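You operate a simulated robot arm through the tools that you are given. There is no shell and no other tool. Be economical: measure what you need, move in short steps, check, and stop when the job is done.

Carry out the task below with a simulated robot arm. There is one attempt and no reset: what you move stays moved.

TASK
Put one of the red-cap bottles from the top of the brown table on the white cover.
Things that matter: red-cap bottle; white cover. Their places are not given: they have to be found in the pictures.

It is judged by the outcome, as a careful person would: the job done as asked, and still so three seconds after it is handed in. It fails if anything else is knocked over, pushed out of place, dropped, spilled or broken.

THE ROBOT
A 7-joint arm with a two-finger parallel gripper, fixed in place. Base frame: the origin is at the foot of the arm, x ahead of it, y to its left, z up; the work surface is at about z = 0. Lengths are in mm, angles in rad, forces in N, time in s.
With the tool pointing down near the work surface it reaches from about 220 to 580 mm from the base axis. Its first joint turns from -1.152 to 1.152 rad. Payload 2.5 kg.
Tool frame: the origin (TCP) lies between the finger pads and is the grasp point; the fingertips stand 23 mm ahead of it; z points along the fingers, y is the line along which they close. The gripper opens to 94 mm. The fingers are 38 mm wide and 10 mm thick; the gripper's body (54 by 96 mm) begins 39 mm behind the TCP.
Orientation is that of the tool frame in the base frame, as a unit quaternion [x, y, z, w]. With the fingers straight down and closing along the base's y, the tool's x points along the base's -x, its y along +y and its z along -z.

THE INTERFACE
- The arm moves only by the tool move_arm. Its argument "increments" is a list of rows, each a list of 5 numbers: the shift along the tool's x, y, z in mm, then the turn about the tool's z in rad, then the finger opening in mm, from 0 to 94. In form: [[x, y, z, spin, fingers], ...]. A call has 1 to 8 rows; each row shifts and turns the commanded pose from where the row before left it, along the tool's axes as they then stand. A row lasts 0.2 s, in which the tool goes at most 50 mm and 0.15 rad; a call with a longer step from one row to the next is refused whole, and so is a gripper value outside its range. A pose out of reach is approached as far as the arm can. The call stops where the force on the tool passes 40 N (or 10 N more than at its start, if that is more) or the arm is blocked; 0.2 s more then pass. The fingers move at their own pace (about 108 mm/s each) and stop on an object; they squeeze with about 33 N. The grip force told is the motor's: it shows also when the fingers shut on nothing. Time passes only in rows, and 0.2 s behind the last, so rows that do not move let the fingers close. It gives the time, the measured TCP pose, the force on the tool (base axes), the opening and the grip force at its end, in the units of the frame above (readings bear some noise), and new pictures: "show" is both (left out), scene, wrist or none.
- Cameras (640 x 400 px; columns grow to the right, rows downward): "scene" is fixed at [108.3, -401, 543.1]; the picture's right is [0.90, -0.44, 0.00], its down [-0.25, -0.52, -0.81] and it looks along [0.36, 0.73, -0.58] (base axes); focal length 308 px, centre (320, 200). "wrist" rides on the gripper at [-39, 0, -44] in the tool frame; the picture's right is [0.00, -1.00, 0.00], its down [0.97, 0.00, -0.24] and it looks along [0.24, 0.00, 0.97] (tool axes); focal length 218 px, centre (320, 200).
- measure_at(camera, pixels): for up to 12 pixels [column, row] of the newest picture of that camera ("zoom" is the newest enlarged one), the place [x, y, z] in the base frame of the surface seen there, good to about 2 mm. No time passes.
- close_up(camera, box): a new picture of the part [left, top, right, bottom] of that camera's present view, enlarged. No time passes.
- job_done(): hands the job in; it is judged then, once.

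Work in short steps. Measure before you move; look again where a grasp or a placing could have gone wrong, and mend it. You have 60 turns and 100 pictures in all, the two below and enlarged ones among them. Open the gripper and draw the arm clear of the work before you hand the job in, unless the task says otherwise; then end with one line.

The tools are called after "Request:" as name(argument=value, ...) on one line, values as JSON. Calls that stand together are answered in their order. move_arm: Moves the arm, as the interface text tells. Its arguments: {"type":"object","properties":{"increments":{"type":"array","items":{"type":"array","items":{"type":"number"}}},"show":{"type":"string","enum":["both","scene","wrist","none"]}},"required":["increments"]} The other tools are called the same way: measure_at (camera, pixels) gives the place of the surface under pixels of a picture; close_up (camera, box) takes an enlarged picture of a part of a camera's view; job_done () hands the job in.

At the start:

```text
t: 0.0
eef_pos: [274.4, 203.4, 278.8]
ee_rot: [0.0, 1.0, 0.0, 0.0]
force: [-0.5, -1.1, -0.2]
gripper_width: 94.0
grip_force: 0.0
```

scene: 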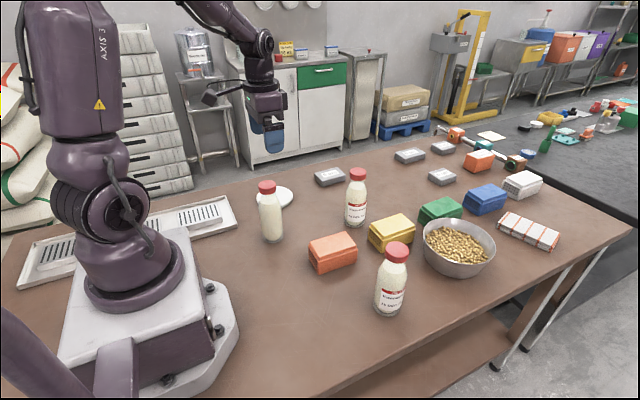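
wrist: 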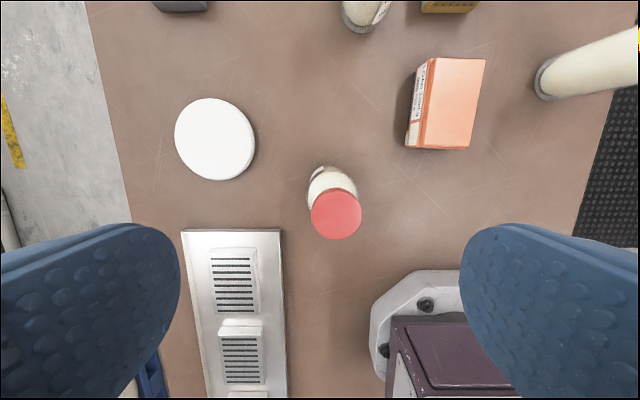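

The scene shows three red-cap bottles (caps at 267,187; 357,174; 396,252) and a white disc (cover) at (275,197). I measure bottles and cover.

Request:
measure_at(camera="scene", pixels=[[267, 182], [267, 189], [271, 225], [357, 169], [357, 174], [355, 210], [396, 245], [390, 295], [285, 195], [290, 192], [275, 238]])

Request:
measure_at(camera="wrist", pixels=[[336, 214], [320, 210], [355, 214], [215, 139], [180, 139], [250, 139], [215, 102], [215, 176], [320, 172], [260, 200]])

Request:
close_up(camera="scene", box=[220, 150, 420, 275])

```text
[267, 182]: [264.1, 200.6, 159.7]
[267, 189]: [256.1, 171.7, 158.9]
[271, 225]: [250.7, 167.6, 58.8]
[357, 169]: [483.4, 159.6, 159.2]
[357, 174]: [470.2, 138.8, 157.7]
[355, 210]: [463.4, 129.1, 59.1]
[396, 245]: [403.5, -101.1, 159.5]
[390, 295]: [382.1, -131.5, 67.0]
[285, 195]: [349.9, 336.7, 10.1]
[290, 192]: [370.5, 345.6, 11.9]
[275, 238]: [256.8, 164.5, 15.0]
```

```text
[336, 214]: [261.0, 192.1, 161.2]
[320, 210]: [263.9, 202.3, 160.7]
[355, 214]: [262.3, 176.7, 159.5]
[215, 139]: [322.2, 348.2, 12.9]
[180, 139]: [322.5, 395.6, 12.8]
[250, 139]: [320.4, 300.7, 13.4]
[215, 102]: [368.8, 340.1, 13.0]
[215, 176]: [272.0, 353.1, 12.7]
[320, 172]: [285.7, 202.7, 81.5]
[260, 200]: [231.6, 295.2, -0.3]
```

```text
3.20 times, centred on (320, 212) of scene
```

zoom: 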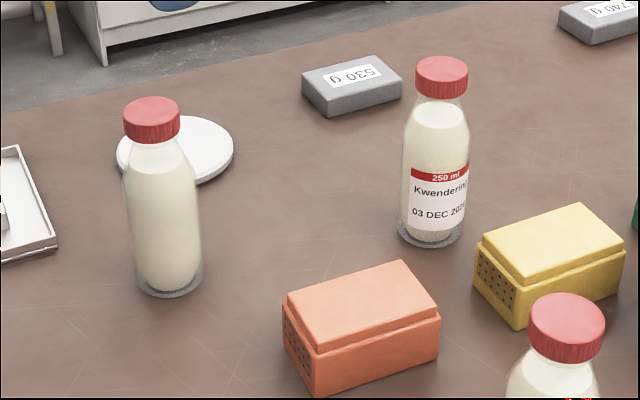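

The nearest bottle's cap is centred at about (260.5, 190), with its top at z=160. The cover's centre is about (321, 348), with its top at z=13. I centre over the cap and go partway down with the fingers open.

Request:
move_arm(increments=[[14, -13, 0, 0, 94], [0, 0, 30, 0, 94], [0, 0, 30, 0, 94], [0, 0, 20, 0, 94], [0, 0, 0, 0, 94]])

```text
t: 1.2
eef_pos: [258.9, 189.2, 199.2]
ee_rot: [0.0, 1.0, 0.001, 0.0]
force: [-0.5, 0.2, -0.6]
gripper_width: 94.0
grip_force: 0.1
```

scene: 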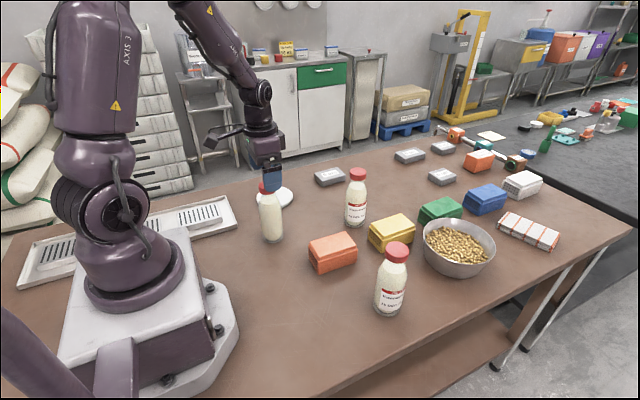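
wrist: 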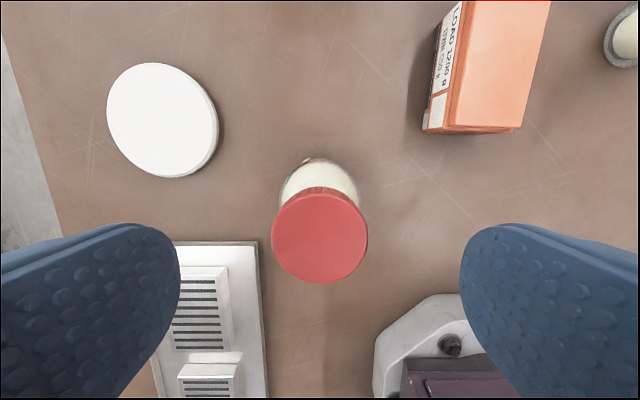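

The cap is centred in the wrist view at (320, 235). I check its extent and its neck profile before lowering.

Request:
measure_at(camera="wrist", pixels=[[320, 237], [320, 196], [320, 280], [276, 237], [364, 237]])

Request:
close_up(camera="scene", box=[230, 160, 326, 220])

```text
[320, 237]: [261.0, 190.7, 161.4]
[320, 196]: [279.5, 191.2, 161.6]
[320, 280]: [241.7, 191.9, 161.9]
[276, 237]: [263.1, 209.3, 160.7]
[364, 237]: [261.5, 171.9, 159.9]
```

```text
6.67 times, centred on (278, 190) of scene
```

zoom: 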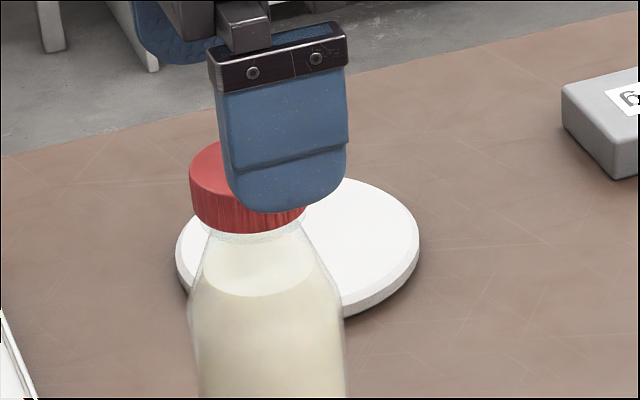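

The cap is 41 mm across, centred at (261, 191), and spans about z 138–161. I lower the TCP to z≈148 and close on the cap.

Request:
move_arm(increments=[[-2, 2, 20, 0, 94], [0, 0, 20, 0, 94], [0, 0, 11, 0, 94], [0, 0, 0, 0, 60], [0, 0, 0, 0, 45], [0, 0, 0, 0, 30], [0, 0, 0, 0, 30]])

```text
t: 2.8
eef_pos: [261.8, 193.3, 148.6]
ee_rot: [0.0, 1.0, 0.0, 0.0]
force: [1.2, -1.1, 1.1]
gripper_width: 39.6
grip_force: 32.5
```

scene: 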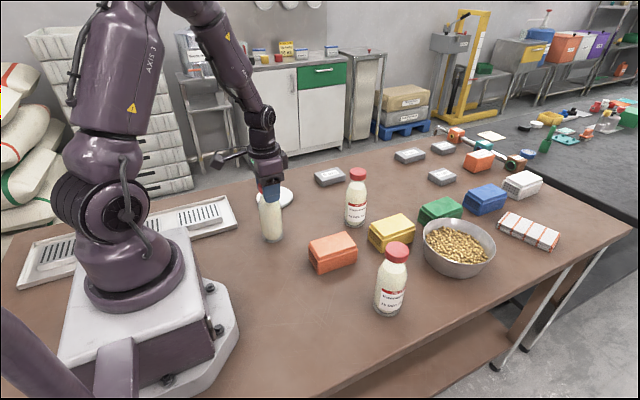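
wrist: 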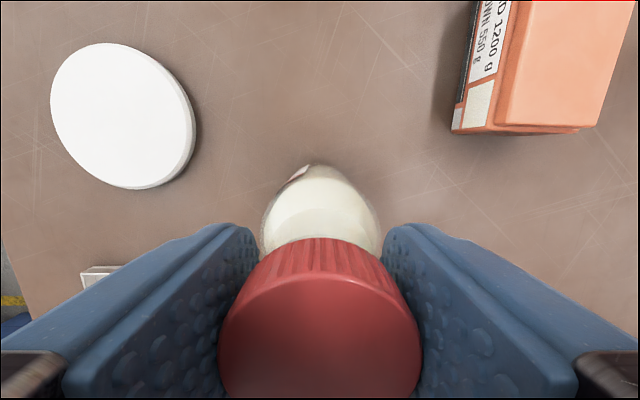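

The cap is gripped: the opening holds at 39.6 mm with 32.5 N. I lift gently by 50 mm.

Request:
move_arm(increments=[[0, 0, -5, 0, 30], [0, 0, -10, 0, 30], [0, 0, -15, 0, 30], [0, 0, -15, 0, 30], [0, 0, -5, 0, 30], [0, 0, 0, 0, 30]])

```text
t: 4.2
eef_pos: [261.7, 192.9, 199.3]
ee_rot: [0.0, 1.0, 0.0, 0.0]
force: [-0.5, -0.7, -3.1]
gripper_width: 39.7
grip_force: 33.1
```

scene: 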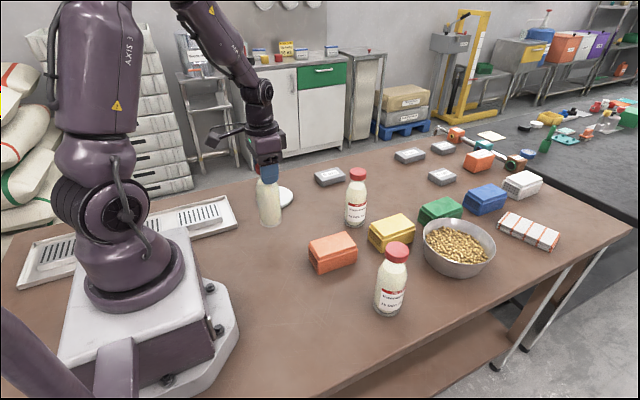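
wrist: 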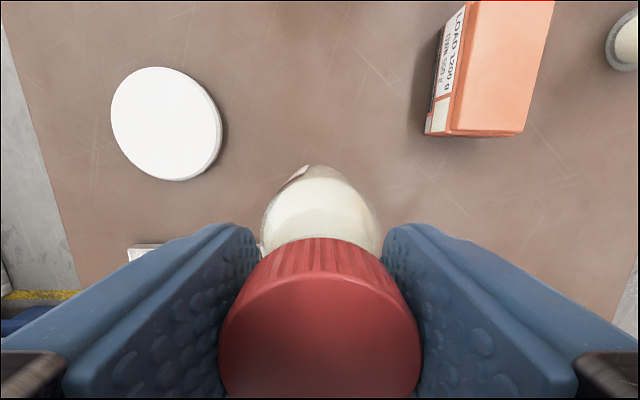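

The bottle is lifted and hanging upright. I carry it over to the cover centre (about 321, 347), in small steps to avoid swing.

Request:
measure_at(camera="wrist", pixels=[[114, 123], [213, 123], [162, 70], [162, 177]])

Request:
move_arm(increments=[[-4, 10, 0, 0, 30], [-8, 22, 0, 0, 30], [-10, 26, 0, 0, 30], [-11, 28, 0, 0, 30], [-10, 26, 0, 0, 30], [-8, 22, 0, 0, 30], [-8, 20, 0, 0, 30], [0, 0, 0, 0, 30]])

```text
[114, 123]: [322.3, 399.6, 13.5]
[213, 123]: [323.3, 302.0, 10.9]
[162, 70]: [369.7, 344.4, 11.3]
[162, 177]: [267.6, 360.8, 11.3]
```

```text
t: 6.0
eef_pos: [322.8, 346.7, 197.6]
ee_rot: [0.0, 1.0, 0.001, 0.0]
force: [0.6, 0.2, -2.8]
gripper_width: 39.7
grip_force: 33.1
```

scene: 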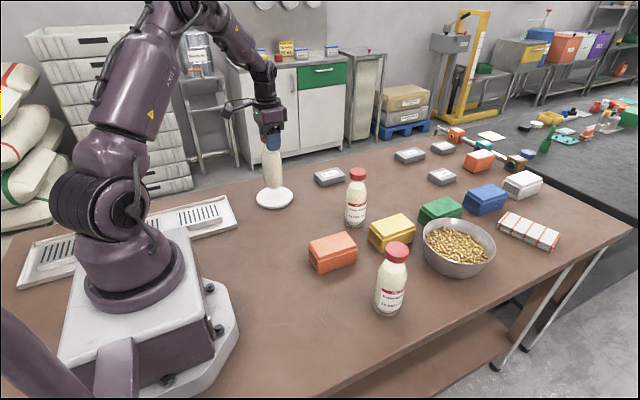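
wrist: 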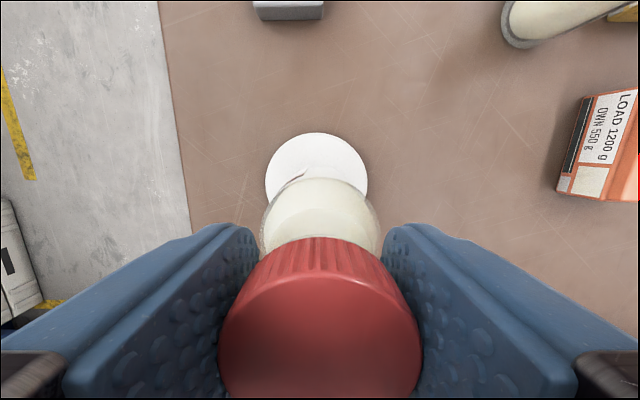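

The cover's centre is about (320, 350), and contact should come at TCP z≈161. I trim the position and lower to about z 166.

Request:
move_arm(increments=[[2, 3, 8, 0, 30], [0, 0, 10, 0, 30], [0, 0, 8, 0, 30], [0, 0, 5, 0, 30], [0, 0, 0, 0, 30]])

Request:
close_up(camera="scene", box=[230, 150, 326, 210])

```text
t: 7.2
eef_pos: [319.8, 348.4, 166.0]
ee_rot: [0.0, 1.0, 0.0, 0.0]
force: [-1.5, 0.0, -2.4]
gripper_width: 39.5
grip_force: 32.7
```

scene: 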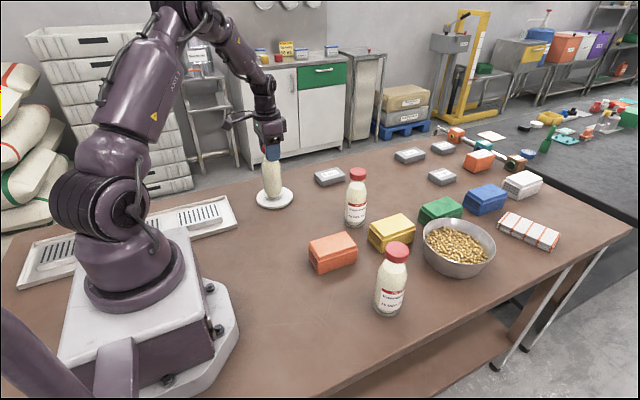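
wrist: 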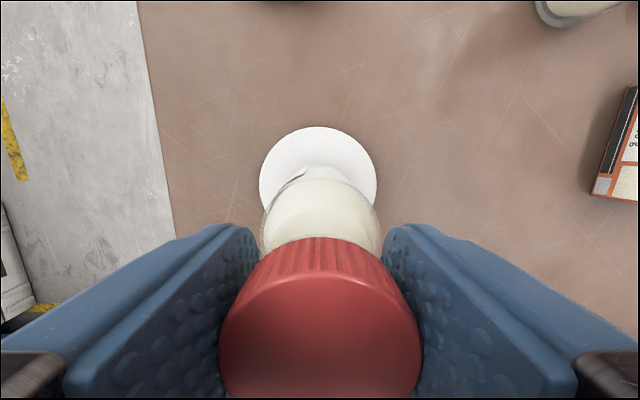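

```text
6.67 times, centred on (278, 180) of scene
```

zoom: 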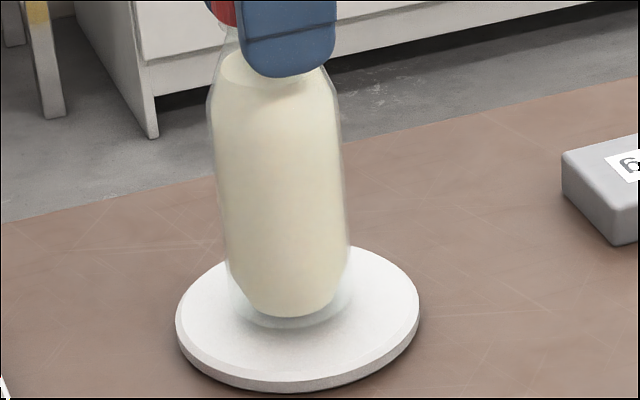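

The bottle is centred above the cover with a small gap below it. I lower in small increments and watch for contact force.

Request:
move_arm(increments=[[0, 0, 1, 0, 30], [0, 0, 1, 0, 30], [0, 0, 1, 0, 30], [0, 0, 1, 0, 30], [0, 0, 0, 0, 30]], show="none")

```text
t: 8.4
eef_pos: [320.4, 347.1, 163.4]
ee_rot: [0.0, 1.0, 0.0, 0.0]
force: [1.1, 0.8, -2.7]
gripper_width: 39.6
grip_force: 32.6
```

No contact yet, as the force is still about the bottle's weight. I continue down.

Request:
move_arm(increments=[[0, 0, 0.7, 0, 30], [0, 0, 0.7, 0, 30], [0, 0, 0, 0, 30]], show="none")

```text
t: 9.2
eef_pos: [319.3, 349.9, 161.8]
ee_rot: [0.0, 1.0, 0.0, 0.0]
force: [0.5, -0.2, -2.5]
gripper_width: 39.5
grip_force: 33.0
```

Still hanging free, so I lower a little more.

Request:
move_arm(increments=[[0, 0, 0.7, 0, 30], [0, 0, 0.7, 0, 30], [0, 0, 0, 0, 30]], show="none")

Request:
close_up(camera="scene", box=[230, 150, 326, 210])

```text
t: 10.0
eef_pos: [319.3, 349.3, 161.1]
ee_rot: [0.0, 1.0, 0.0, 0.0]
force: [-2.5, -3.1, 9.5]
gripper_width: 39.6
grip_force: 33.3
```

```text
6.67 times, centred on (278, 180) of scene
```

zoom: 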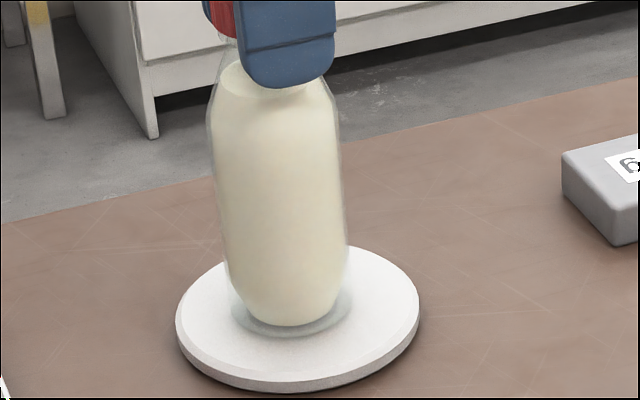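

Contact: the force is now +9.5 N upward and the bottle rests on the cover. I open gradually.

Request:
move_arm(increments=[[0, 0, 0, 0, 42], [0, 0, 0, 0, 50], [0, 0, 0, 0, 70], [0, 0, 0, 0, 94], [0, 0, 0, 0, 94]])

```text
t: 11.2
eef_pos: [319.9, 347.4, 161.4]
ee_rot: [0.0, 1.0, 0.0, 0.0]
force: [-0.2, 1.0, -0.6]
gripper_width: 94.0
grip_force: 0.0
```

scene: 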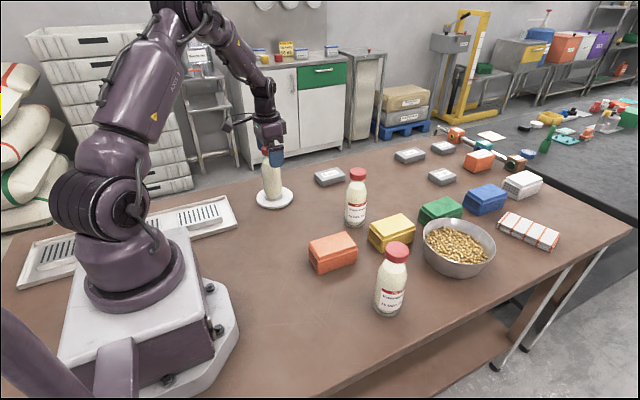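
wrist: 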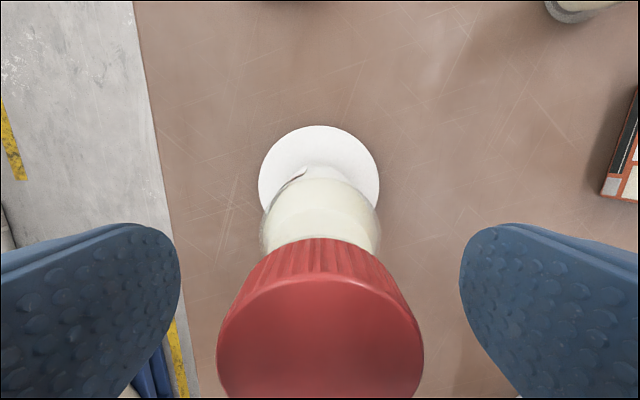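

The bottle stands free with the fingers clear of it. I rise straight up.

Request:
move_arm(increments=[[0, 0, -10, 0, 94], [0, 0, -20, 0, 94], [0, 0, -30, 0, 94], [0, 0, -30, 0, 94], [0, 0, -20, 0, 94], [20, -30, 0, 0, 94], [20, -30, 0, 0, 94], [0, 0, 0, 0, 94]])

Request:
close_up(camera="scene", box=[220, 130, 332, 220])

```text
t: 13.0
eef_pos: [277.0, 285.9, 272.5]
ee_rot: [0.0, 1.0, 0.0, 0.0]
force: [0.8, -0.4, 0.0]
gripper_width: 93.8
grip_force: 0.0
```

scene: 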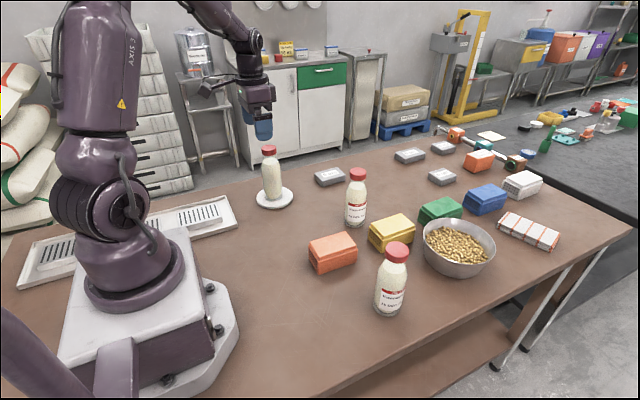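
wrist: 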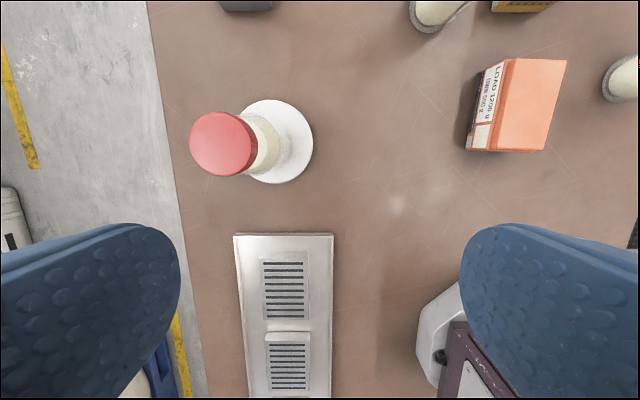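

```text
4.44 times, centred on (276, 175) of scene
```

zoom: 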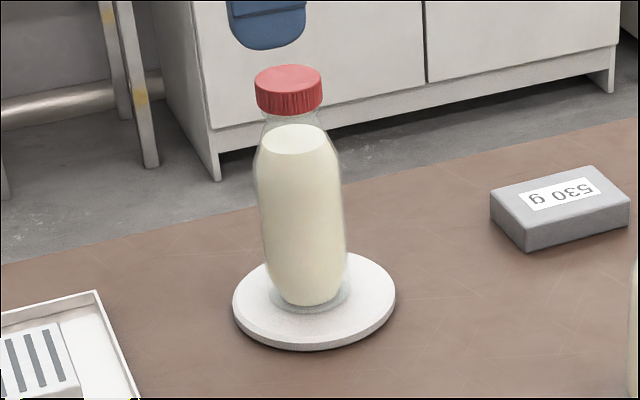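

The bottle stands upright and centred on the white cover, nothing else has moved, and the arm is clear. I hand the job in.

Request:
job_done()

```text
The job is handed in.
```

One red-cap bottle now stands upright in the centre of the white cover; nothing else was moved, and the gripper is open with the arm clear.
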